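You operate a simulated robot arm through the tools that you are given. There is no shell and no other tool.

You run a simulated two-armed robot. Do the job below in one go: nothing can be reset, and whatever is moved stays where it is left.

JOB
Hook up the red lines to Air, Depth and Comms.
Fine: hose end to Air, banded end to Depth, plug to Comms, under the red label; tighten the hose nut.
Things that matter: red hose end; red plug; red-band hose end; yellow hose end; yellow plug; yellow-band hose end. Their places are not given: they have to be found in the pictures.

The check looks at the end state, three seconds after you hand in, the way a careful person would. Anything else that was tipped, shoved, dropped, spilled or broken makes it a failure.

ROBOT AND FRAMES
Two 7-joint arms with fingered hands on one trunk that stands fixed in place. Base frame: the origin is at the foot of the trunk, x ahead of it, y to its left, z up. Readings come in cm, degrees, newtons and seconds.
The left shoulder is at [6, 16.6, 97.6], the right one opposite. With the tool pointing down near the work surface each hand reaches from about 10 to 82 cm from the base axis, measured 20 degrees to its own side. Payload 5 kg a hand.
The tool frame of a hand sits at the grasp point between the pads (the TCP): z along the fingers, y along the line on which they close. The tips reach 3.2 cm beyond it. The gripper opens to 16 cm; its body begins 8.9 cm behind the TCP. The gripper is a hand of 3 fingers: y runs from the thumb to the fingers, the wrist lies at [0, 0, -26.7] in the tool frame, and closing takes about 1.5 s.
Orientation is that of the tool frame in the base frame, as a unit quaternion [w, x, y, z]. With the fingers straight down and closing along the base's y, the tool's x points along the base's -x, its y along +y and its z along -z.

CONTROLS
- The arms move only by the tool drive_tool. It takes "left_steps", "right_steps" or both (then of equal length, played together; a hand with none holds still); each is a list of rows, each an object (a shift or turn left out is 0, a gripper value left out holds the last) with "translation": the shift along the base's x, y, z in m, a list of three; "rotation": the turn, a rotation vector about the base's x, y, z in degrees, a list of three. In form: [{"translation": [x, y, z], "rotation": [ax, ay, az]}, ...]. A call has 1 to 20 rows; each row shifts and turns the commanded pose from where the row before left it. "left_jaw" and "right_jaw" are, for a hand that has rows, the finger opening in m, from 0 to 0.16, set as the call begins (left out, the last holds). A row lasts 0.2 s, in which the tool goes at most 5 cm and 8.6 degrees; a call with a longer step from one row to the next is refused whole, and so is a gripper value outside its range. A pose out of reach is approached as far as the arm can. The call stops where the force on the tool passes 90 N (or 10 N more than at its start, if that is more) or the arm is blocked; 0.2 s more then pass. The fingers move at their own pace (about 4.5 cm/s each) and stop on an object; they squeeze with about 23 N. The grip force told is the motor's: it shows also when the fingers shut on nothing. Time passes only in rows, and 0.2 s behind the last, so rows that do not move let the fingers close. It gives the time, the measured TCP pose, the force on the tool (base axes), the opening and the grip force at its end, in the units of the frame above (readings bear some noise), with the torque about the TCP (base axes, N m) and any sound that the robot's microphone picked up.
- Cameras (640 x 400 px; columns grow to the right, rows downward): "scene" is now at [6.05, 0.94, 165]; the picture's right is [0.05, -1.00, 0.00], its down [-0.47, -0.02, -0.88] and it looks along [0.88, 0.05, -0.47] (base axes); focal length 342 px, centre (320, 200). "left" rides on the left gripper at [-6.5, -0.4, -11.6] in its tool frame; the picture's right is [0.06, -1.00, 0.00], its down [0.87, 0.06, -0.49] and it looks along [0.49, 0.03, 0.87] (tool axes); focal length 261 px, centre (320, 200). "right" rides on the right gripper at [6.5, -0.4, -11.6] in its tool frame; the picture's right is [0.06, 1.00, 0.00], its down [-0.87, 0.05, -0.49] and it looks along [-0.49, 0.03, 0.87] (tool axes); focal length 261 px, centre (320, 200).
- camera(camera): a new picture of that camera. No time passes.
- raise_lower(by): slides the trunk up (or, below 0, down) by that many cm; the arms and the scene camera ride with it, the base frame stays. It gives what a move gives, with no picture.
- move_fingers(finger1, finger2, thumb_bend, hand): sets how far each is bent, from 0 (flat) to 1 (curled in); at 0.3 the hand is open as for a grip, at 0.7 the pads meet at the TCP. One left out holds its place. A second passes; each finger stops where it meets its share of the squeeze, and holds until it gets a number again. A gripper value or a shape takes the hand back. It gives what a move gives, with no picture; readings hold the bend of each and the force on the fingers (four entries, about 0 where the hand has none), thumb and palm.
- hand_shape(shape, hand): the hand has 3 fingers and takes this shape, open, in about a second: jaw (thumb against the fingers, like two jaws); tri (thumb and two fingers); tip (a fingertip pinch); poke (one finger out to press); point (the index stretched); flat (the hand flat); cup (the hand cupped); fist (a fist). The gripper value then closes the fingers along that shape, each until it touches; the sizes above hold for jaw. It gives what a move gives, with no picture.
- pan_tilt(pan, tilt): turns the head with the scene camera to pan (to the left, within 86 degrees either way) and tilt (down, from -29 to 69), counted from straight ahead of the robot. It gives what a move gives.
- locate(camera, pixels): there is no depth. For up to 12 entries [column, row, z] of the newest picture of that camera ("zoom" is the newest enlarged one), the place [x, y] in the base frame at which the ray of that pixel passes the height z, good to about 0.2 cm, but the place of the scene camera against the robot may be out by one fixed shift of up to 1.2 cm in any direction. No time passes.
- inspect(camera, box): a new picture of the part [left, top, right, bottom] of that camera's present view, enlarged. No time passes.
- job_done(): hands the job in; it is judged then, once.

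Open the grippers and draw the arms clear of the work before you hand the job in, unless the task says otherwise.

The tools are called after "Request:" as name(argument=value, ...) on one line, values as JSON. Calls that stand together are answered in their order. drive_tool: Moves the arms, as the interface text tells. Its arguments: {"type":"object","properties":{"left_steps":{"type":"array"},"left_jaw":{"type":"number"},"right_steps":{"type":"array"},"right_jaw":{"type":"number"}},"required":[]} The other tools are called the same way: raise_lower (by) moves the trunk up or down; hand_shape (shape, hand) gives the hand a shape; move_fingers (finger1, finger2, thumb_bend, hand) moves the fingers one by one; pan_tilt (pan, tilt) turns the head that bears the scene camera; camera (camera) takes a picture; locate (camera, pixels) gives the place at which the rays of pixels pass given heights; inspect (camera, box) takes an enlarged picture of a part of a camera's view; job_done () hands the job in.

At the start:

```text
time: 0.0
left_ee_pos: [46.01, 26.65, 145.04]
left_tool_rot: [0.001, 0.0, 1.0, 0.0]
left_force: [-0.9, 0.4, -0.7]
left_moment: [0.03, -0.01, -0.02]
left_finger_gap: 15.99
left_finger_force: 0.1
left_shape: jaw
left_bend: [0.3, 0.3, 0.3]
left_finger forces: [0.1, 0.0, 0.1, 0.0, 0.1, 0.0]
right_ee_pos: [35.81, -8.56, 145.01]
right_tool_rot: [0.0, 0.001, 1.0, 0.001]
right_force: [-0.3, 0.1, 0.0]
right_moment: [0.02, 0.02, 0.01]
right_finger_gap: 16.0
right_finger_force: 0.1
right_shape: jaw
right_bend: [0.3, 0.3, 0.3]
right_finger forces: [0.0, 0.0, 0.0, 0.0, 0.0, 0.1]
trunk travel left (down, up): [-52.5, 6.5]
head pan, tilt (commanded): [3.1, 28.0]
```

scene: 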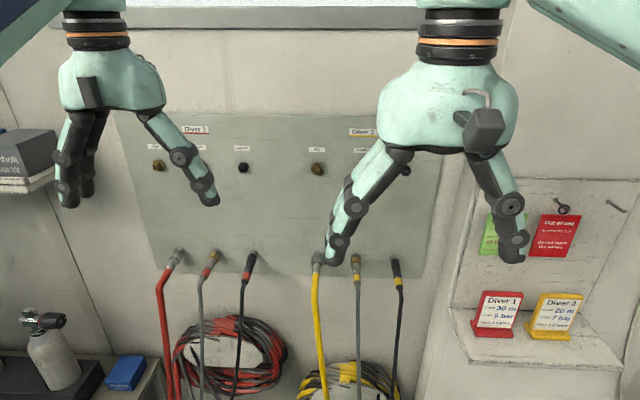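
right: 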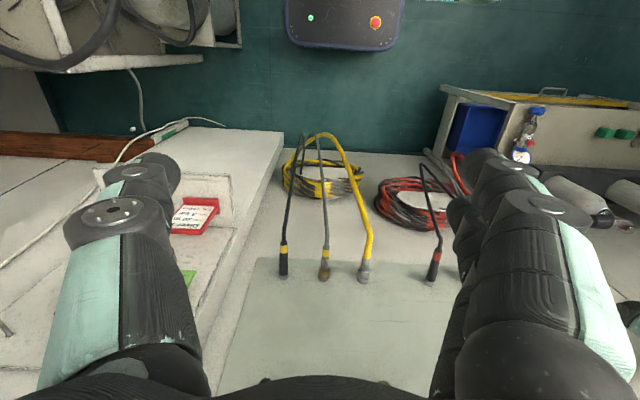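
left: 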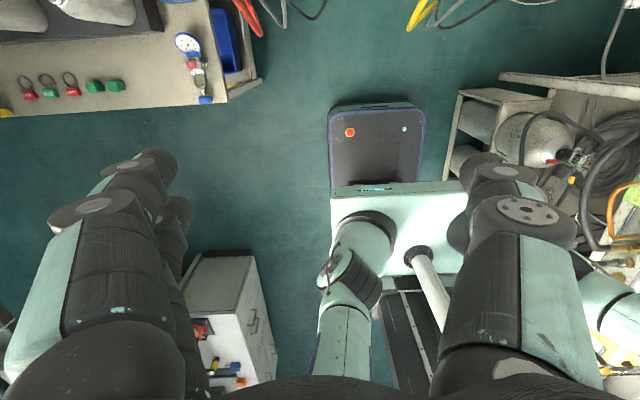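

The scene shows a vertical panel with ports near (158,165), (243,167), (316,168), (405,168) and hose ends parked at (178,258), (212,258), (252,262) red and (318,258), (356,262), (396,265) yellow. I'll look closer at the panel first.

Request:
inspect(camera="scene", box=[110, 110, 300, 230])

Request:
inspect(camera="scene", box=[130, 230, 290, 330])

Request:
inspect(camera="scene", box=[280, 110, 470, 230])

```text
3.33 times, centred on (205, 170) of scene
```

zoom: 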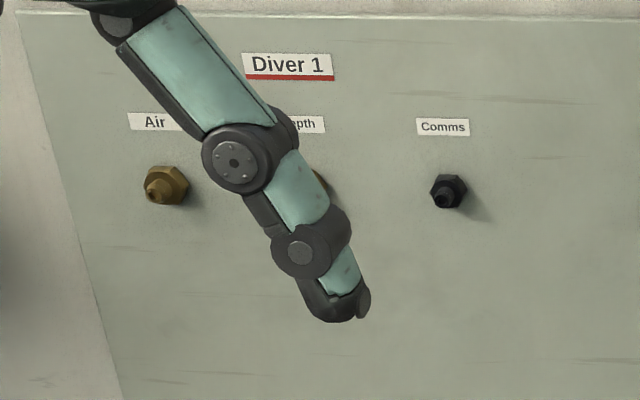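

```text
4.00 times, centred on (210, 280) of scene
```

zoom: 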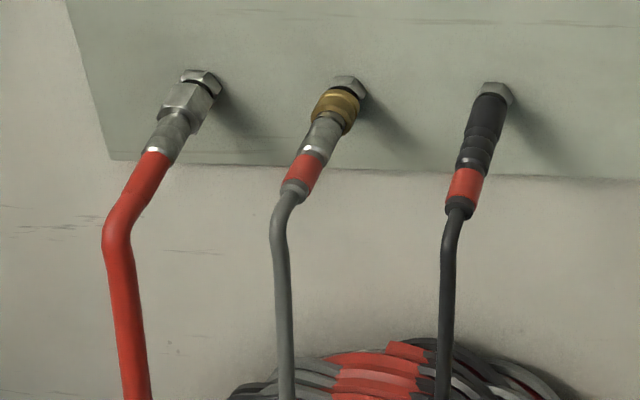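

```text
3.33 times, centred on (375, 170) of scene
```

zoom: 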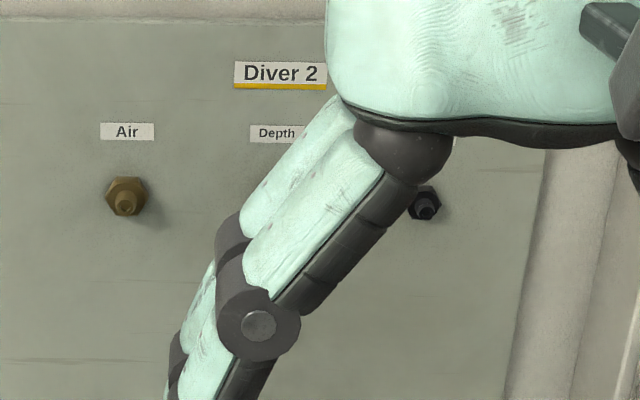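

The red label "Diver 1" heads the left port group (Air, Depth, Comms); the hands hide some of it. I'll read the cards at right and then draw the hands back out of the view.

Request:
inspect(camera="scene", box=[460, 180, 640, 360])

Request:
inspect(camera="right", box=[200, 120, 520, 400])

Request:
inspect(camera="scene", box=[270, 230, 430, 330])

```text
2.22 times, centred on (550, 270) of scene
```

zoom: 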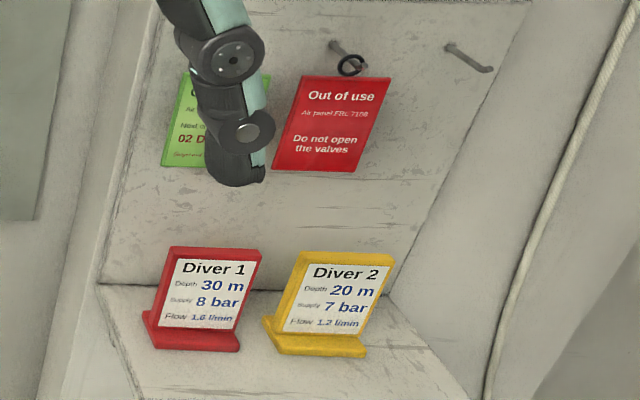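

```text
1.43 times, centred on (360, 260) of right
```

zoom: 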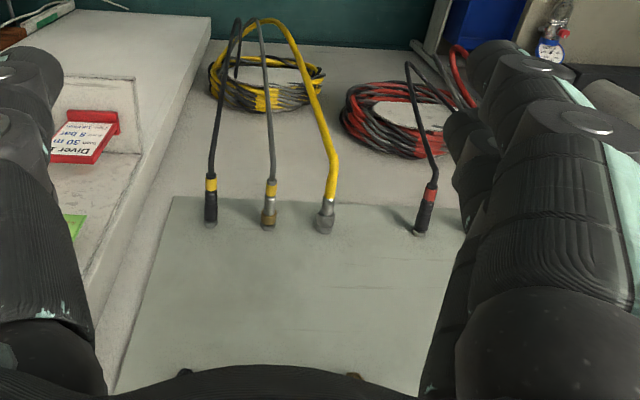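

```text
4.00 times, centred on (350, 280) of scene
```

zoom: 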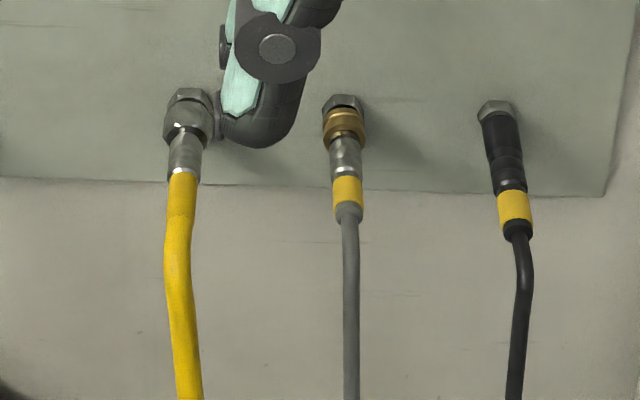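

The cards at right are only info; the Diver 1 column is the target. I draw both hands back and outward so the scene camera gets the panel uncovered.

Request:
drive_tool(left_steps=[{"translation": [-0.03, 0.03, 0]}, {"translation": [-0.03, 0.03, 0]}, {"translation": [-0.03, 0.03, 0]}, {"translation": [-0.03, 0.03, 0]}, {"translation": [-0.03, 0.03, 0]}, {"translation": [-0.03, 0.03, 0]}], right_steps=[{"translation": [-0.02, -0.04, 0]}, {"translation": [-0.02, -0.04, 0]}, {"translation": [-0.02, -0.04, 0]}, {"translation": [-0.02, -0.04, 0]}, {"translation": [-0.02, -0.04, 0]}, {"translation": [0, -0.04, 0]}])

Request:
camera(camera="scene")

```text
time: 1.6
left_ee_pos: [29.96, 40.43, 146.22]
left_tool_rot: [0.03, 0.08, 0.996, 0.0]
left_force: [-0.1, 0.4, -0.2]
left_moment: [0.03, 0.0, -0.06]
left_finger_gap: 16.01
left_finger_force: 0.0
left_shape: jaw
left_bend: [0.3, 0.3, 0.3]
left_finger forces: [0.0, 0.1, 0.0, 0.1, 0.0, 0.0]
left hand out of reach, approached as far as the arm can: row 3
right_ee_pos: [25.72, -32.64, 144.91]
right_tool_rot: [0.0, -0.001, 1.0, 0.0]
right_force: [-0.6, 0.1, -0.2]
right_moment: [0.03, -0.04, 0.0]
right_finger_gap: 15.96
right_finger_force: 0.0
right_shape: jaw
right_bend: [0.3, 0.3, 0.3]
right_finger forces: [0.1, 0.1, 0.0, 0.0, 0.1, 0.0]
trunk travel left (down, up): [-52.5, 6.5]
head pan, tilt (commanded): [3.1, 28.0]
stopped in row 6 (left hand): the arm was blocked; the commanded pose is now the measured one
```

```text
taken
```

scene: 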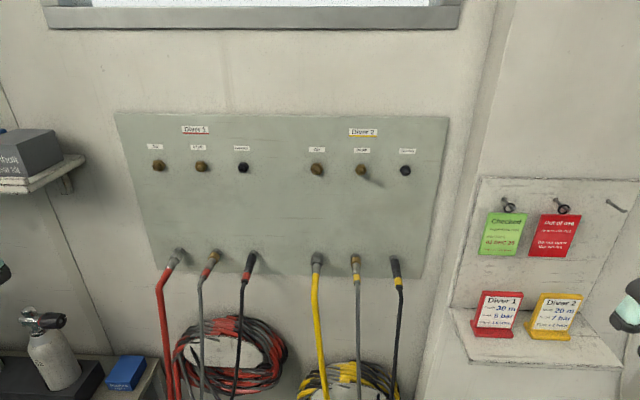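

The panel is clear now: red group ports at (158,165), (201,166), (243,167), parked red ends at (178,255), (214,258), (251,260). I enlarge these for precise pixels.

Request:
inspect(camera="scene", box=[140, 120, 270, 200])

Request:
inspect(camera="scene", box=[150, 230, 280, 310])

Request:
inspect(camera="scene", box=[290, 120, 420, 200])

```text
4.92 times, centred on (205, 160) of scene
```

zoom: 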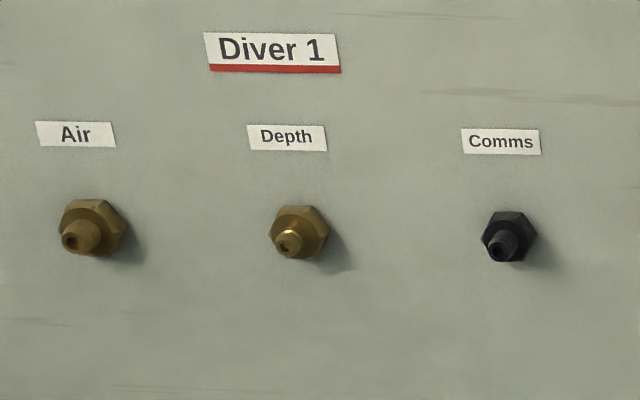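

```text
4.92 times, centred on (215, 270) of scene
```

zoom: 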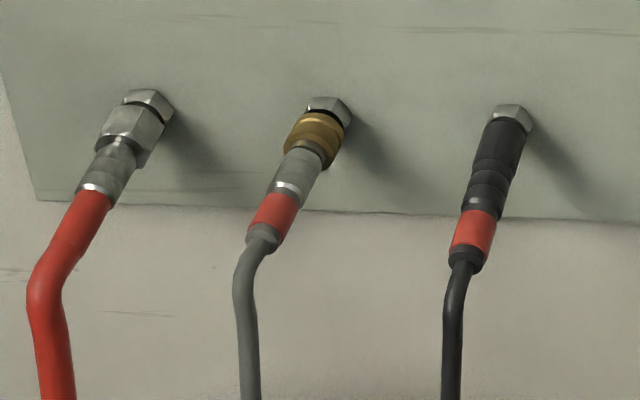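

```text
4.92 times, centred on (355, 160) of scene
```

zoom: 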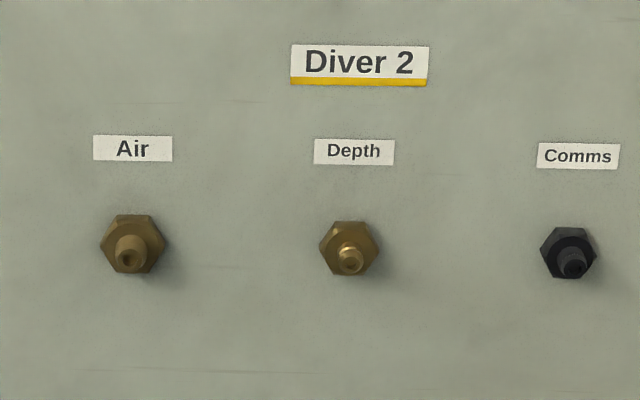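

The fitting axes point straight out of a vertical panel at roughly x≈75 (ports z≈136, parked ends z≈111). I turn the left hand so the fingers point at the panel with its camera on top, at about [50, 34, 134], to measure from close up.

Request:
drive_tool(left_steps=[{"translation": [0.015, -0.005, -0.01], "rotation": [0, 1.7, 4.6]}, {"translation": [0.015, -0.005, -0.01], "rotation": [0, 1.7, 4.6]}, {"translation": [0.015, -0.005, -0.01], "rotation": [0, -8.18, 0]}, {"translation": [0.015, -0.005, -0.01], "rotation": [0, -8.18, 0]}, {"translation": [0.015, -0.005, -0.01], "rotation": [0, -8.18, 0]}, {"translation": [0.015, -0.005, -0.01], "rotation": [0, -8.18, 0]}, {"translation": [0.015, -0.005, -0.01], "rotation": [0, -8.18, 0]}, {"translation": [0.015, -0.005, -0.01], "rotation": [0, -8.18, 0]}, {"translation": [0.015, -0.005, -0.01], "rotation": [0, -8.18, 0]}, {"translation": [0.015, -0.005, -0.01], "rotation": [0, -8.18, 0]}, {"translation": [0.015, -0.005, -0.01], "rotation": [0, -8.18, 0]}, {"translation": [0.015, -0.005, -0.01], "rotation": [0, -8.18, 0]}, {"translation": [0.015, -0.005, 0], "rotation": [0, -8.18, 0]}, {}])

Request:
camera(camera="left")

```text
time: 4.6
left_ee_pos: [49.56, 34.3, 134.48]
left_tool_rot: [0.706, 0.0, 0.708, -0.001]
left_force: [-0.8, -0.6, -0.4]
left_moment: [0.0, 0.01, -0.02]
left_finger_gap: 16.0
left_finger_force: 0.0
left_shape: jaw
left_bend: [0.3, 0.3, 0.3]
left_finger forces: [0.0, 0.0, 0.0, 0.0, 0.0, 0.1]
left hand out of reach, approached as far as the arm can: row 13
right_ee_pos: [25.68, -32.46, 144.95]
right_tool_rot: [0.001, 0.0, 1.0, -0.001]
right_force: [0.3, -0.8, -0.9]
right_moment: [-0.02, -0.03, 0.01]
right_finger_gap: 15.98
right_finger_force: 0.1
right_shape: jaw
right_bend: [0.3, 0.3, 0.3]
right_finger forces: [0.1, 0.0, 0.0, 0.0, 0.0, 0.0]
trunk travel left (down, up): [-52.5, 6.5]
head pan, tilt (commanded): [3.1, 28.0]
```

```text
taken
```

left: 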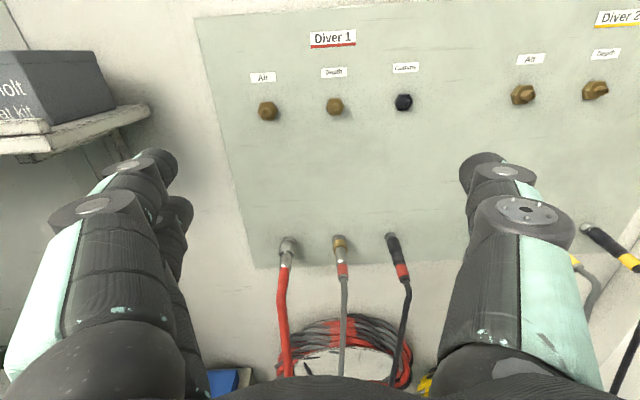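

The left camera now sees ports at (267,111), (335,107), (403,102) and parked ends at (288,245), (340,243), (392,240). I enlarge for sub-pixel detail.

Request:
inspect(camera="left", box=[240, 60, 430, 180])

Request:
inspect(camera="left", box=[250, 215, 440, 335])

```text
3.33 times, centred on (335, 120) of left
```

zoom: 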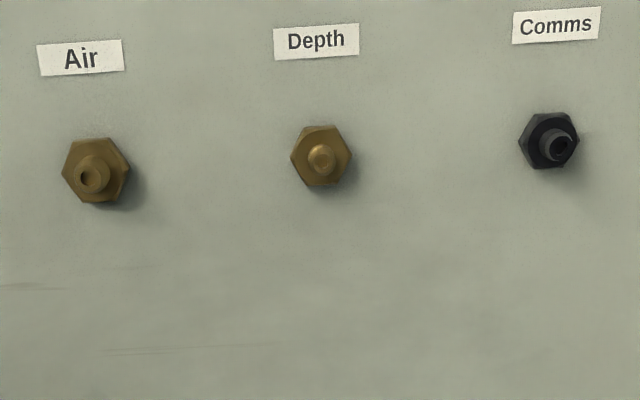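

```text
3.33 times, centred on (345, 275) of left
```

zoom: 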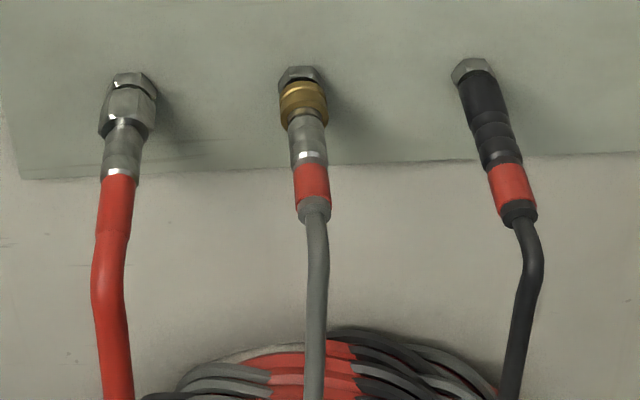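

From rough triangulation the panel fittings lie near x≈74–79 with y ≈ 42, 32, 23, too coarse because of the scene camera's shift. I shift the left hand 10 cm to the right to triangulate with its own camera.

Request:
drive_tool(left_steps=[{"translation": [0.0, -0.03, 0]}, {"translation": [0, -0.03, 0]}, {"translation": [0, -0.03, 0]}, {"translation": [0, -0.01, 0]}, {}, {}])

Request:
inspect(camera="left", box=[180, 60, 370, 180])

Request:
inspect(camera="left", box=[180, 205, 370, 325])

Request:
camera(camera="left")

```text
time: 6.0
left_ee_pos: [51.3, 24.89, 136.42]
left_tool_rot: [0.706, 0.001, 0.708, -0.001]
left_force: [-0.3, 0.0, -0.5]
left_moment: [0.01, 0.03, -0.02]
left_finger_gap: 16.01
left_finger_force: 0.0
left_shape: jaw
left_bend: [0.3, 0.3, 0.3]
left_finger forces: [0.0, 0.0, 0.0, 0.0, 0.0, 0.0]
left hand out of reach, approached as far as the arm can: row 1, 2, 3
right_ee_pos: [25.79, -32.58, 145.13]
right_tool_rot: [0.001, -0.001, 1.0, 0.0]
right_force: [0.5, -0.2, -0.6]
right_moment: [-0.02, 0.02, 0.01]
right_finger_gap: 15.98
right_finger_force: 0.1
right_shape: jaw
right_bend: [0.3, 0.3, 0.3]
right_finger forces: [0.1, 0.0, 0.1, 0.1, 0.0, 0.0]
trunk travel left (down, up): [-52.5, 6.5]
head pan, tilt (commanded): [3.1, 28.0]
```

```text
3.33 times, centred on (275, 120) of left
```

zoom: 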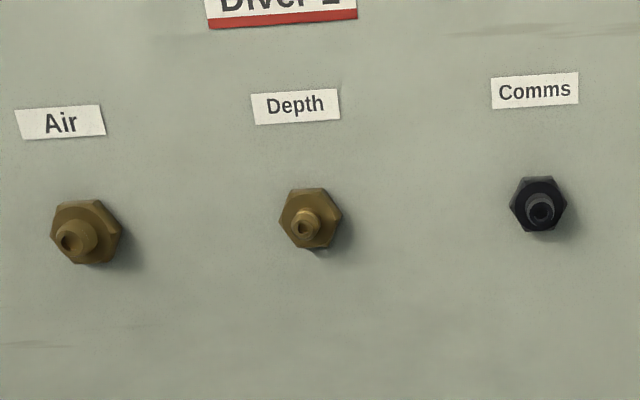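

```text
3.33 times, centred on (275, 265) of left
```

zoom: 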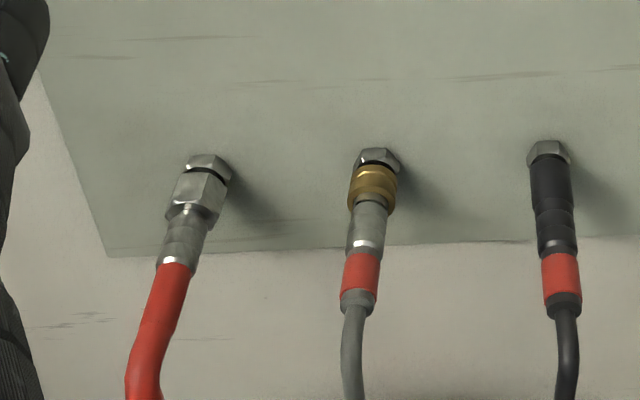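

```text
taken
```

left: 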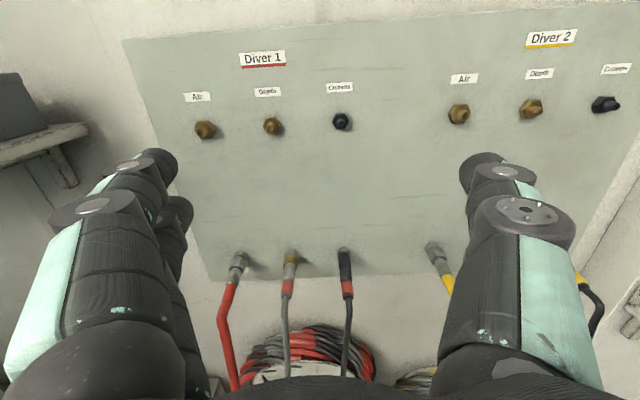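

Triangulating both left-camera views puts the port tips at x≈76.6, z≈134.1, y≈41.9 / 32.05 / 22.0, and the parked ends at the same y with axis z≈109 (nut x≈74.5–77.5, ferrule back to x≈71). Before working between neighbours 10 cm apart, I look at how the fingers sit at a 6 cm opening.

Request:
drive_tool(left_jaw=0.06, left_steps=[{}, {}, {}, {}, {}, {}])

Request:
camera(camera="left")

Request:
camera(camera="scene")

```text
time: 7.4
left_ee_pos: [51.4, 24.82, 136.38]
left_tool_rot: [0.706, -0.001, 0.709, 0.001]
left_force: [-0.3, -0.4, -0.4]
left_moment: [-0.01, 0.04, -0.02]
left_finger_gap: 6.05
left_finger_force: 0.1
left_shape: jaw
left_bend: [0.73, 0.73, 0.7]
left_finger forces: [0.1, 0.0, 0.0, 0.0, 0.0, 0.0]
right_ee_pos: [25.66, -32.42, 145.09]
right_tool_rot: [0.0, -0.002, 1.0, 0.0]
right_force: [0.4, 0.4, -0.4]
right_moment: [-0.03, 0.0, 0.0]
right_finger_gap: 16.0
right_finger_force: 0.0
right_shape: jaw
right_bend: [0.3, 0.3, 0.3]
right_finger forces: [0.0, 0.0, 0.1, 0.0, 0.1, 0.0]
trunk travel left (down, up): [-52.5, 6.5]
head pan, tilt (commanded): [3.1, 28.0]
```

```text
taken
```

left: 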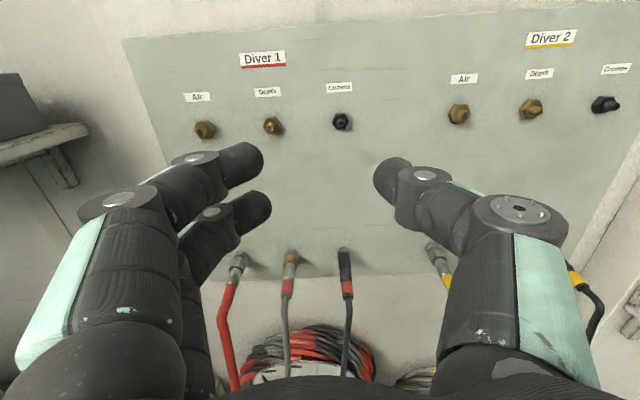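

```text
taken
```

scene: 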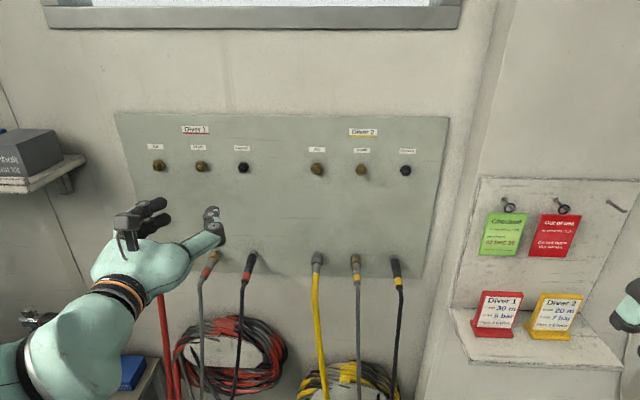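

At a 6 cm gap the knuckles reach about ±8.5 cm, so I'll work with a gap near 4.5 cm and the hand rolled to keep off the neighbours. Next I bring the hand to y=42 lower down and back from the panel, for a near-horizontal look at the parked red hose end.

Request:
drive_tool(left_jaw=0.05, left_steps=[{"translation": [0.0, 0.03, -0.02]}, {"translation": [0.0, 0.03, -0.03]}, {"translation": [0.0, 0.03, -0.03]}, {"translation": [0.0, 0.03, -0.03]}, {"translation": [0.0, 0.03, -0.03]}, {"translation": [0.0, 0.022, -0.03]}, {"translation": [0.0, 0, -0.03]}, {"translation": [0.0, 0, -0.03]}, {}, {}])

Request:
camera(camera="left")

Request:
inspect(camera="left", box=[220, 60, 440, 200])

```text
time: 9.6
left_ee_pos: [53.59, 43.06, 115.62]
left_tool_rot: [0.707, 0.001, 0.708, -0.001]
left_force: [0.3, 0.0, -0.5]
left_moment: [0.02, 0.01, -0.02]
left_finger_gap: 4.98
left_finger_force: 0.1
left_shape: jaw
left_bend: [0.73, 0.73, 0.7]
left_finger forces: [0.0, 0.0, 0.0, 0.0, 0.0, 0.1]
left hand out of reach, approached as far as the arm can: row 1, 2, 3
right_ee_pos: [25.76, -32.53, 144.93]
right_tool_rot: [0.0, -0.001, 1.0, -0.001]
right_force: [-0.1, -0.2, 0.3]
right_moment: [0.02, 0.01, 0.02]
right_finger_gap: 16.0
right_finger_force: 0.0
right_shape: jaw
right_bend: [0.3, 0.3, 0.3]
right_finger forces: [0.0, 0.1, 0.0, 0.0, 0.0, 0.1]
trunk travel left (down, up): [-52.5, 6.5]
head pan, tilt (commanded): [3.1, 28.0]
```

```text
taken
```

left: 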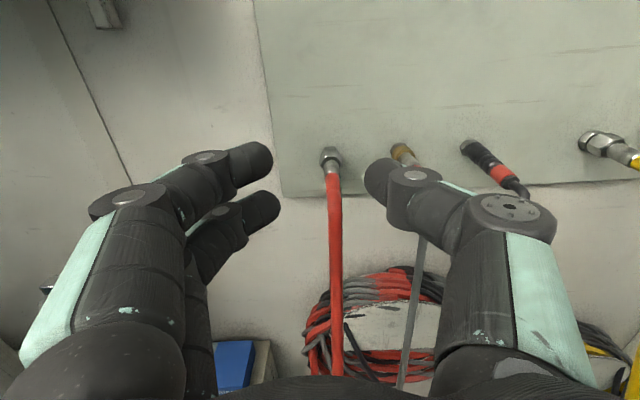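

```text
2.86 times, centred on (330, 130) of left
```

zoom: 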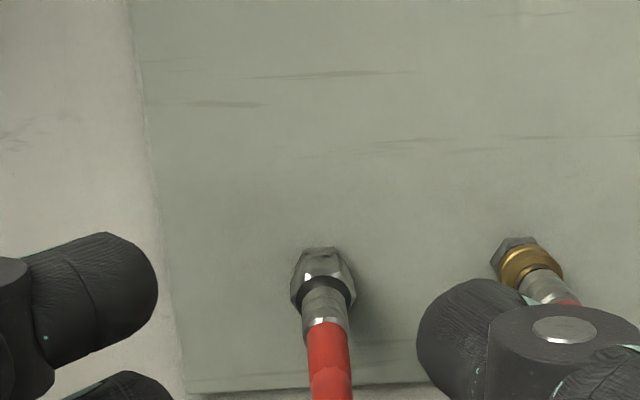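

The parked red end's axis works out at y≈41.9, z≈108.9 with the hose hanging straight down from about x≈66. I roll the hand −40° about x (thumb up-right, fingers low-left, clear of the neighbour at y=32) and go to [58, 42, 109].

Request:
drive_tool(left_jaw=0.05, left_steps=[{"translation": [0.007, -0.0017, -0.011], "rotation": [-6.7, 0, 0]}, {"translation": [0.007, -0.0017, -0.011], "rotation": [-6.7, 0, 0]}, {"translation": [0.007, -0.0017, -0.011], "rotation": [-6.7, 0, 0]}, {"translation": [0.007, -0.0017, -0.011], "rotation": [-6.7, 0, 0]}, {"translation": [0.007, -0.0017, -0.011], "rotation": [-6.7, 0, 0]}, {"translation": [0.007, -0.0017, -0.011], "rotation": [-6.7, 0, 0]}, {}, {}])

Request:
camera(camera="left")

Request:
camera(camera="scene")

```text
time: 11.4
left_ee_pos: [57.61, 41.9, 108.82]
left_tool_rot: [0.663, -0.243, 0.664, -0.244]
left_force: [0.0, 0.1, -0.2]
left_moment: [0.0, -0.01, 0.0]
left_finger_gap: 4.98
left_finger_force: 0.0
left_shape: jaw
left_bend: [0.73, 0.73, 0.7]
left_finger forces: [0.0, 0.1, 0.0, 0.1, 0.0, 0.0]
right_ee_pos: [25.78, -32.53, 145.04]
right_tool_rot: [0.0, -0.001, 1.0, 0.0]
right_force: [0.6, 0.5, 0.4]
right_moment: [-0.01, -0.02, -0.04]
right_finger_gap: 16.0
right_finger_force: 0.1
right_shape: jaw
right_bend: [0.3, 0.3, 0.3]
right_finger forces: [0.0, 0.0, 0.0, 0.1, 0.0, 0.0]
trunk travel left (down, up): [-52.5, 6.5]
head pan, tilt (commanded): [3.1, 28.0]
```

```text
taken
```

left: 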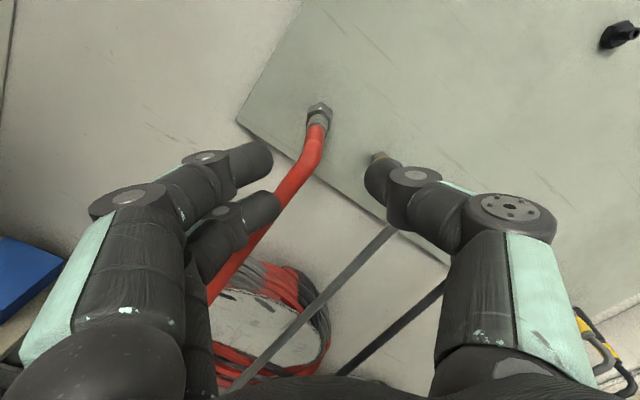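

```text
taken
```

scene: 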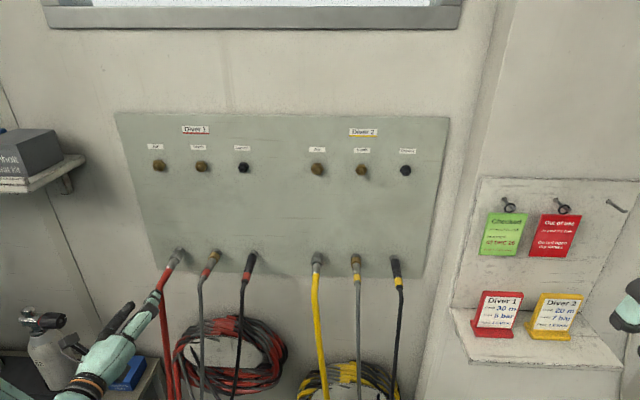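

At roll −40° the second finger would run into the hanging red hose on the way in, so I roll the other way to about +15°, which leaves the hose hanging freely between thumb and fingers, and recheck before advancing.

Request:
drive_tool(left_jaw=0.05, left_steps=[{"rotation": [7.9, 0, 0]}, {"rotation": [7.9, 0, 0]}, {"rotation": [7.9, 0, 0]}, {"rotation": [7.9, 0, 0]}, {"rotation": [7.9, 0, 0]}, {"rotation": [7.9, 0, 0]}, {"translation": [0.01, 0.002, 0], "rotation": [7.8, 0, 0]}, {"translation": [0.01, 0, 0]}, {}])

Request:
camera(camera="left")

```text
time: 13.4
left_ee_pos: [59.76, 42.14, 108.99]
left_tool_rot: [0.701, 0.093, 0.701, 0.092]
left_force: [-0.5, 0.2, -0.2]
left_moment: [0.0, -0.01, 0.0]
left_finger_gap: 5.02
left_finger_force: 0.1
left_shape: jaw
left_bend: [0.73, 0.73, 0.7]
left_finger forces: [0.0, 0.0, 0.1, 0.1, 0.1, 0.0]
right_ee_pos: [25.72, -32.55, 144.99]
right_tool_rot: [0.0, -0.001, 1.0, 0.0]
right_force: [0.6, 0.0, 0.5]
right_moment: [0.02, -0.04, -0.01]
right_finger_gap: 16.02
right_finger_force: 0.1
right_shape: jaw
right_bend: [0.3, 0.3, 0.3]
right_finger forces: [0.1, 0.0, 0.0, 0.0, 0.1, 0.1]
trunk travel left (down, up): [-52.5, 6.5]
head pan, tilt (commanded): [3.1, 28.0]
```

```text
taken
```

left: 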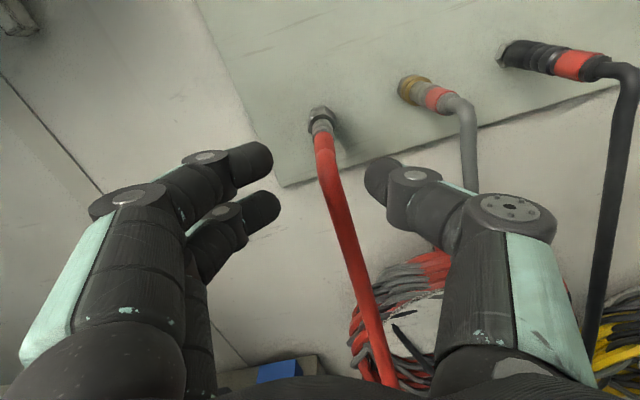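

The red hose now runs between thumb and fingers, from (325,135) down to (390,380), and the grey hose at (470,150) computes to 10.7 cm to the thumb side, outside the knuckle. I advance 9 cm straight towards the panel.

Request:
drive_tool(left_steps=[{"translation": [0.015, 0, 0]}, {"translation": [0.015, 0, 0]}, {"translation": [0.015, 0, 0]}, {"translation": [0.015, 0, 0]}, {"translation": [0.015, 0, 0]}, {"translation": [0.015, 0, 0]}, {}])

Request:
camera(camera="left")

Request:
inspect(camera="scene", box=[90, 220, 290, 345])

```text
time: 15.0
left_ee_pos: [68.71, 42.19, 109.03]
left_tool_rot: [0.701, 0.092, 0.701, 0.093]
left_force: [-0.2, -0.5, 0.6]
left_moment: [0.01, -0.02, 0.02]
left_finger_gap: 4.99
left_finger_force: 0.0
left_shape: jaw
left_bend: [0.73, 0.73, 0.7]
left_finger forces: [0.0, 0.1, 0.1, 0.0, 0.0, 0.0]
right_ee_pos: [25.75, -32.5, 145.01]
right_tool_rot: [0.0, -0.001, 1.0, -0.001]
right_force: [0.2, 0.0, 0.3]
right_moment: [0.02, -0.04, -0.02]
right_finger_gap: 15.99
right_finger_force: 0.1
right_shape: jaw
right_bend: [0.3, 0.3, 0.3]
right_finger forces: [0.0, 0.0, 0.0, 0.0, 0.0, 0.1]
trunk travel left (down, up): [-52.5, 6.5]
head pan, tilt (commanded): [3.1, 28.0]
```

```text
taken
```

left: 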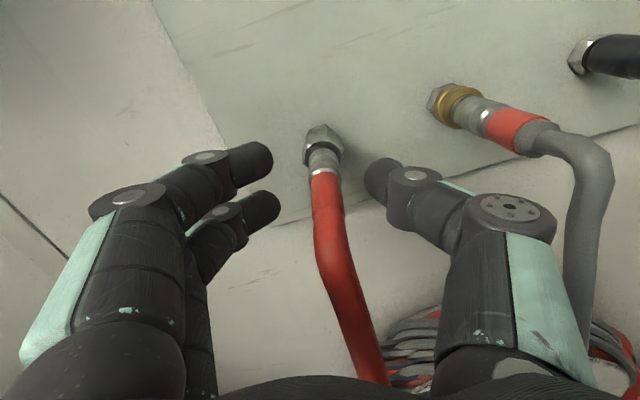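

```text
3.20 times, centred on (190, 282) of scene
```

zoom: 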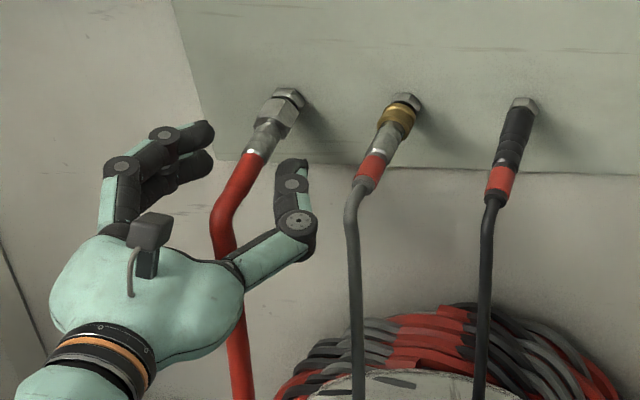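

The nut at (322,140) sits about 0.25 cm to the thumb side of the hand's centre line, with fingers straddling it. I correct 0.2 cm and advance slowly to x≈74, watching the force for palm contact with the hose.

Request:
drive_tool(left_steps=[{"translation": [0.01, -0.001, 0]}, {"translation": [0.01, -0.001, 0]}, {"translation": [0.01, 0, 0]}, {"translation": [0.01, 0, 0]}, {"translation": [0.01, 0, 0]}, {"translation": [0.003, 0, 0]}, {}])

Request:
camera(camera="left")

Request:
inspect(camera="scene", box=[90, 220, 290, 345])

```text
time: 16.6
left_ee_pos: [74.02, 41.99, 108.92]
left_tool_rot: [0.701, 0.093, 0.701, 0.093]
left_force: [0.0, 0.8, 0.4]
left_moment: [0.0, -0.03, 0.0]
left_finger_gap: 5.01
left_finger_force: 0.0
left_shape: jaw
left_bend: [0.73, 0.73, 0.7]
left_finger forces: [0.0, 0.0, 0.1, 0.0, 0.1, 0.1]
right_ee_pos: [25.82, -32.51, 145.05]
right_tool_rot: [0.001, -0.001, 1.0, 0.0]
right_force: [0.0, -1.0, -0.5]
right_moment: [-0.01, -0.01, 0.0]
right_finger_gap: 15.99
right_finger_force: 0.1
right_shape: jaw
right_bend: [0.3, 0.3, 0.3]
right_finger forces: [0.1, 0.1, 0.0, 0.1, 0.1, 0.0]
trunk travel left (down, up): [-52.5, 6.5]
head pan, tilt (commanded): [3.1, 28.0]
```

```text
taken
```

left: 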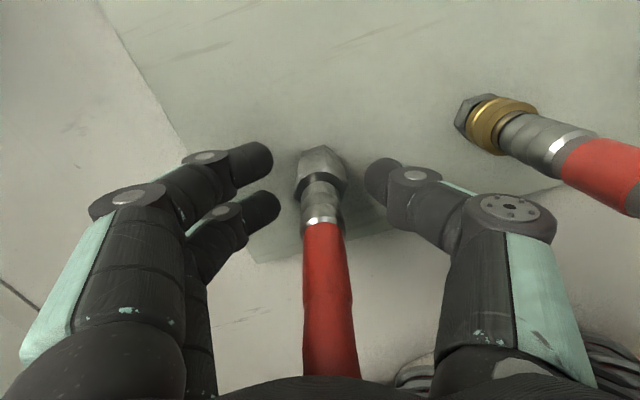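

```text
3.20 times, centred on (190, 282) of scene
```

zoom: 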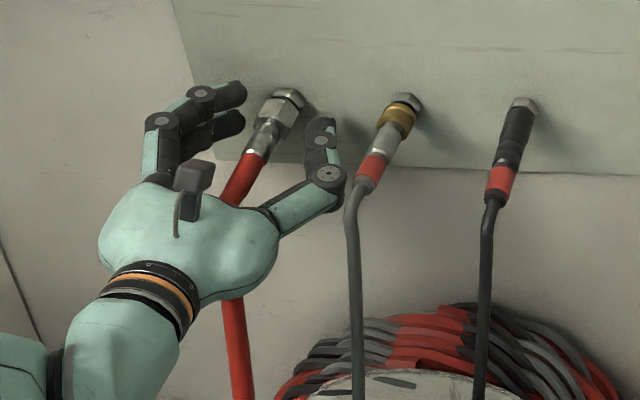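

The fingertips flank the nut at (322,168) with no contact forces. I close the left hand on it.

Request:
drive_tool(left_jaw=0.0, left_steps=[{}, {}, {}, {}, {}, {}, {}])

Request:
camera(camera="left")

Request:
inspect(camera="scene", box=[90, 220, 290, 345])

```text
time: 18.2
left_ee_pos: [73.99, 41.87, 108.92]
left_tool_rot: [0.701, 0.093, 0.701, 0.091]
left_force: [1.6, 0.4, 0.2]
left_moment: [0.03, 0.04, 0.03]
left_finger_gap: 1.87
left_finger_force: 22.8
left_shape: jaw
left_bend: [0.72, 0.72, 0.7]
left_finger forces: [10.1, 9.6, 0.0, 0.1, 19.8, 0.0]
right_ee_pos: [25.8, -32.49, 145.02]
right_tool_rot: [0.0, -0.001, 1.0, 0.0]
right_force: [0.6, 0.0, 0.3]
right_moment: [-0.02, 0.02, 0.02]
right_finger_gap: 16.01
right_finger_force: 0.1
right_shape: jaw
right_bend: [0.3, 0.3, 0.3]
right_finger forces: [0.0, 0.0, 0.0, 0.0, 0.1, 0.1]
trunk travel left (down, up): [-52.5, 6.5]
head pan, tilt (commanded): [3.1, 28.0]
```

```text
taken
```

left: 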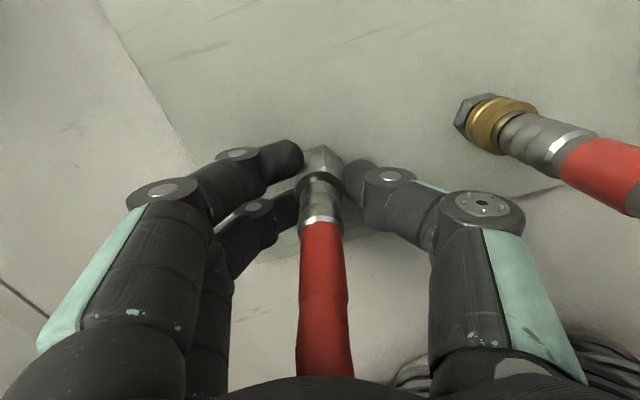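

```text
3.20 times, centred on (190, 282) of scene
```

zoom: 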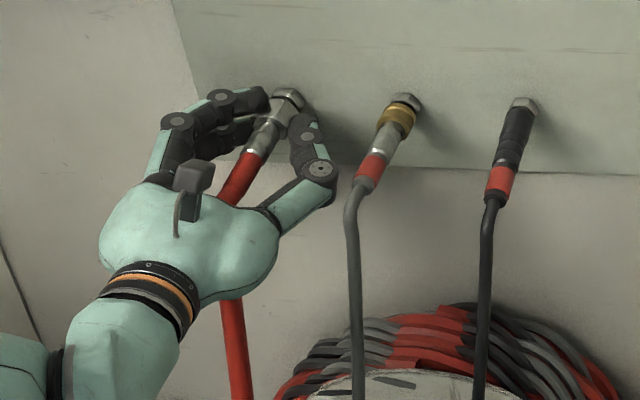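

The grip holds with 22.8 N at a 1.9 cm gap, balanced across fingers. I take a closer look at what the pads hold before pulling.

Request:
inspect(camera="left", box=[240, 120, 410, 230])

Request:
inspect(camera="scene", box=[145, 235, 215, 280])

```text
3.64 times, centred on (325, 175) of left
```

zoom: 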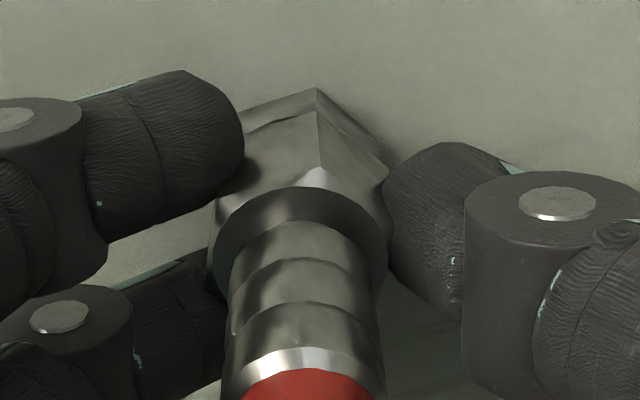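

```text
8.89 times, centred on (180, 258) of scene
```

zoom: 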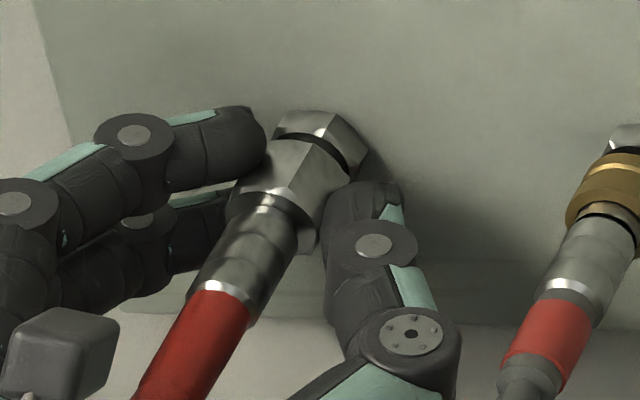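

The pads hold the nut's flats well, and a dark gap separates nut from parking stub. I pull back gently 0.5 cm and read the force.

Request:
drive_tool(left_steps=[{"translation": [-0.003, 0, 0]}, {"translation": [-0.002, 0, 0]}, {}])

Request:
inspect(camera="scene", box=[145, 235, 215, 280])

```text
time: 19.0
left_ee_pos: [73.56, 41.96, 108.99]
left_tool_rot: [0.701, 0.093, 0.701, 0.094]
left_force: [-0.8, -0.3, 0.4]
left_moment: [-0.04, -0.02, 0.0]
left_finger_gap: 1.85
left_finger_force: 22.9
left_shape: jaw
left_bend: [0.72, 0.71, 0.7]
left_finger forces: [10.7, 10.5, 0.1, 0.1, 20.2, 0.0]
right_ee_pos: [25.77, -32.51, 144.93]
right_tool_rot: [0.0, -0.002, 1.0, -0.001]
right_force: [-0.3, -0.8, 0.3]
right_moment: [0.0, 0.01, -0.01]
right_finger_gap: 15.96
right_finger_force: 0.1
right_shape: jaw
right_bend: [0.3, 0.3, 0.3]
right_finger forces: [0.1, 0.1, 0.0, 0.0, 0.1, 0.1]
trunk travel left (down, up): [-52.5, 6.5]
head pan, tilt (commanded): [3.1, 28.0]
```

```text
8.89 times, centred on (180, 258) of scene
```

zoom: 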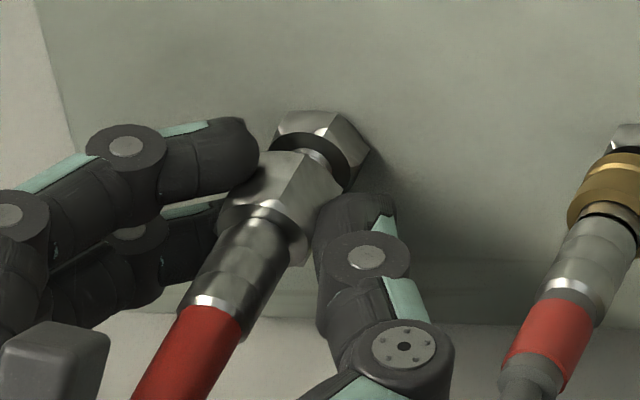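

It slides off its stub freely. I draw it back 4 cm in all, straight along −x.

Request:
drive_tool(left_steps=[{"translation": [-0.007, 0, 0]}, {"translation": [-0.007, 0, 0]}, {"translation": [-0.007, 0, 0]}, {"translation": [-0.007, 0, 0]}, {"translation": [-0.007, 0, 0]}, {}])

Request:
inspect(camera="scene", box=[90, 220, 290, 345])

Request:
inspect(camera="left", box=[240, 100, 410, 230])

```text
time: 20.4
left_ee_pos: [70.03, 41.9, 108.9]
left_tool_rot: [0.701, 0.093, 0.701, 0.093]
left_force: [0.1, -0.4, 0.1]
left_moment: [0.0, -0.01, 0.01]
left_finger_gap: 1.85
left_finger_force: 22.7
left_shape: jaw
left_bend: [0.72, 0.71, 0.7]
left_finger forces: [10.6, 10.5, 0.2, 0.0, 20.2, 0.1]
right_ee_pos: [25.67, -32.61, 145.09]
right_tool_rot: [0.0, -0.001, 1.0, 0.0]
right_force: [0.4, 0.4, -0.5]
right_moment: [0.0, 0.04, 0.0]
right_finger_gap: 15.98
right_finger_force: 0.1
right_shape: jaw
right_bend: [0.3, 0.3, 0.3]
right_finger forces: [0.0, 0.0, 0.0, 0.1, 0.0, 0.0]
trunk travel left (down, up): [-52.5, 6.5]
head pan, tilt (commanded): [3.1, 28.0]
```

```text
3.20 times, centred on (190, 282) of scene
```

zoom: 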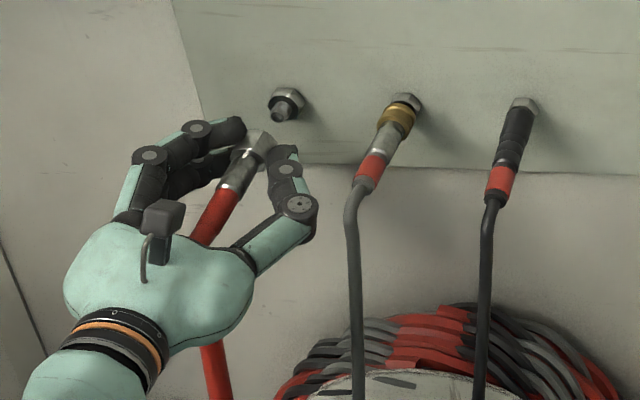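

```text
3.08 times, centred on (325, 165) of left
```

zoom: 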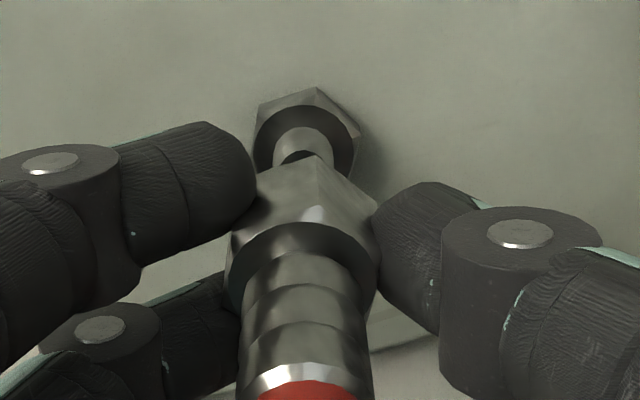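

The end is clear of the stub. I measure the empty stub and the Air port closely in the same scene picture to get the exact offset between them.

Request:
inspect(camera="scene", box=[140, 145, 204, 185])

Request:
inspect(camera="scene", box=[148, 235, 212, 275])

Request:
camera(camera="left")

```text
10.00 times, centred on (172, 165) of scene
```

zoom: 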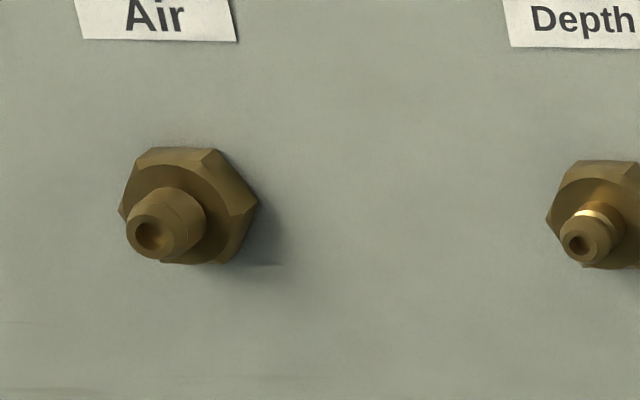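

```text
10.00 times, centred on (180, 255) of scene
```

zoom: 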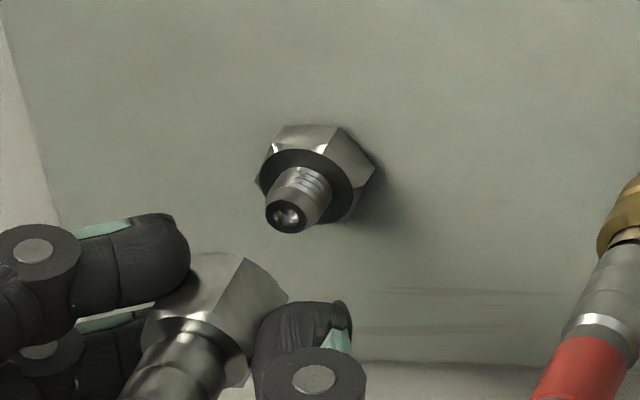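

```text
taken
```

left: 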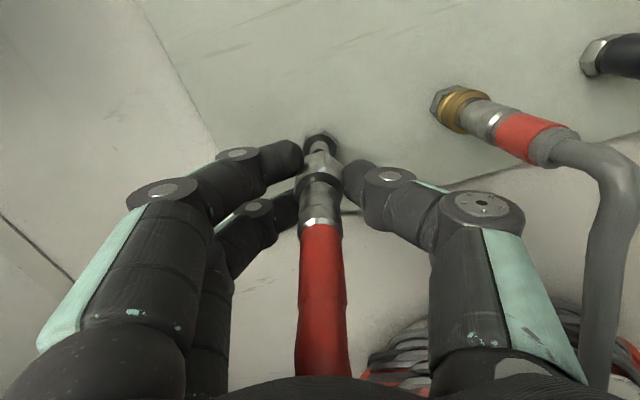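

The stub and Air port share the same y and differ by about 25 cm in z. I lift straight up 25 cm at this x, in steady steps.

Request:
drive_tool(left_steps=[{"translation": [0, 0, 0.015]}, {"translation": [0, 0, 0.015]}, {"translation": [0, 0, 0.015]}, {"translation": [0, 0, 0.015]}, {"translation": [0, 0, 0.015]}, {"translation": [0, 0, 0.015]}, {"translation": [0, 0, 0.015]}, {"translation": [0, 0, 0.015]}, {}])

Request:
camera(camera="scene")

```text
time: 22.4
left_ee_pos: [70.11, 41.92, 120.89]
left_tool_rot: [0.701, 0.091, 0.701, 0.094]
left_force: [0.5, 0.0, -1.1]
left_moment: [0.02, -0.03, -0.03]
left_finger_gap: 1.84
left_finger_force: 22.9
left_shape: jaw
left_bend: [0.72, 0.71, 0.7]
left_finger forces: [11.1, 10.8, 0.0, 0.0, 20.0, 0.1]
right_ee_pos: [25.74, -32.43, 144.9]
right_tool_rot: [0.0, 0.0, 1.0, 0.0]
right_force: [-0.2, 0.3, -0.7]
right_moment: [-0.03, 0.01, 0.04]
right_finger_gap: 15.97
right_finger_force: 0.0
right_shape: jaw
right_bend: [0.3, 0.3, 0.3]
right_finger forces: [0.0, 0.0, 0.0, 0.1, 0.0, 0.0]
trunk travel left (down, up): [-52.5, 6.5]
head pan, tilt (commanded): [3.1, 28.0]
```

```text
taken
```

scene: 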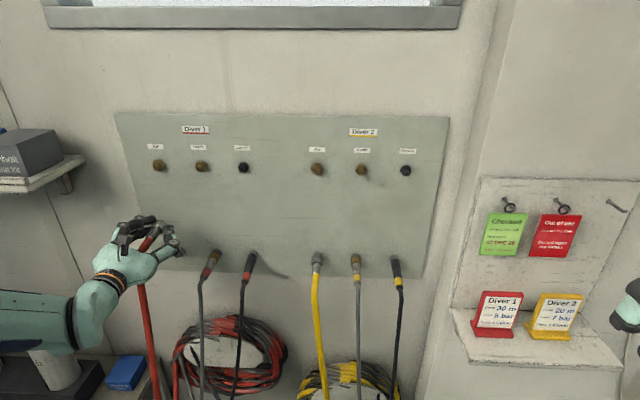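

The lift is going with no load; the forearm passes left towards the shelf with the bottle in the picture, so I turn the head left to check the elbow's clearance.

Request:
pan_tilt(pan=45, tilt=40)

Request:
camera(camera="scene")

```text
time: 23.5
left_ee_pos: [70.03, 41.96, 120.86]
left_tool_rot: [0.701, 0.092, 0.701, 0.093]
left_force: [-0.3, -0.4, -1.2]
left_moment: [-0.01, -0.01, 0.01]
left_finger_gap: 1.85
left_finger_force: 23.0
left_shape: jaw
left_bend: [0.72, 0.71, 0.7]
left_finger forces: [10.9, 10.9, 0.1, 0.0, 20.0, 0.1]
right_ee_pos: [25.79, -32.64, 144.97]
right_tool_rot: [0.0, 0.0, 1.0, 0.0]
right_force: [-0.3, 1.4, 0.7]
right_moment: [-0.02, 0.01, 0.01]
right_finger_gap: 15.93
right_finger_force: 0.1
right_shape: jaw
right_bend: [0.3, 0.3, 0.3]
right_finger forces: [0.0, 0.0, 0.0, 0.0, 0.0, 0.1]
trunk travel left (down, up): [-52.5, 6.5]
head pan, tilt (commanded): [45.0, 40.0]
```

```text
taken
```

scene: 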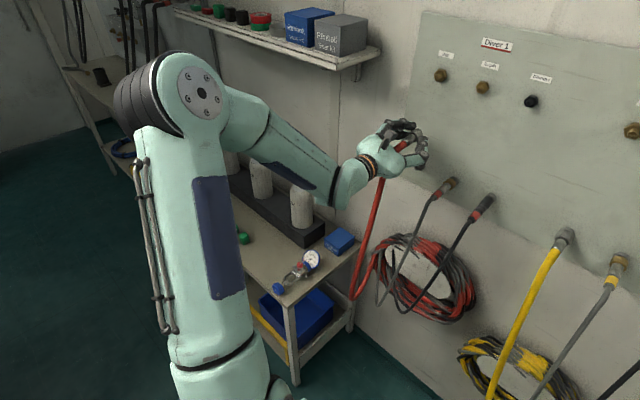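

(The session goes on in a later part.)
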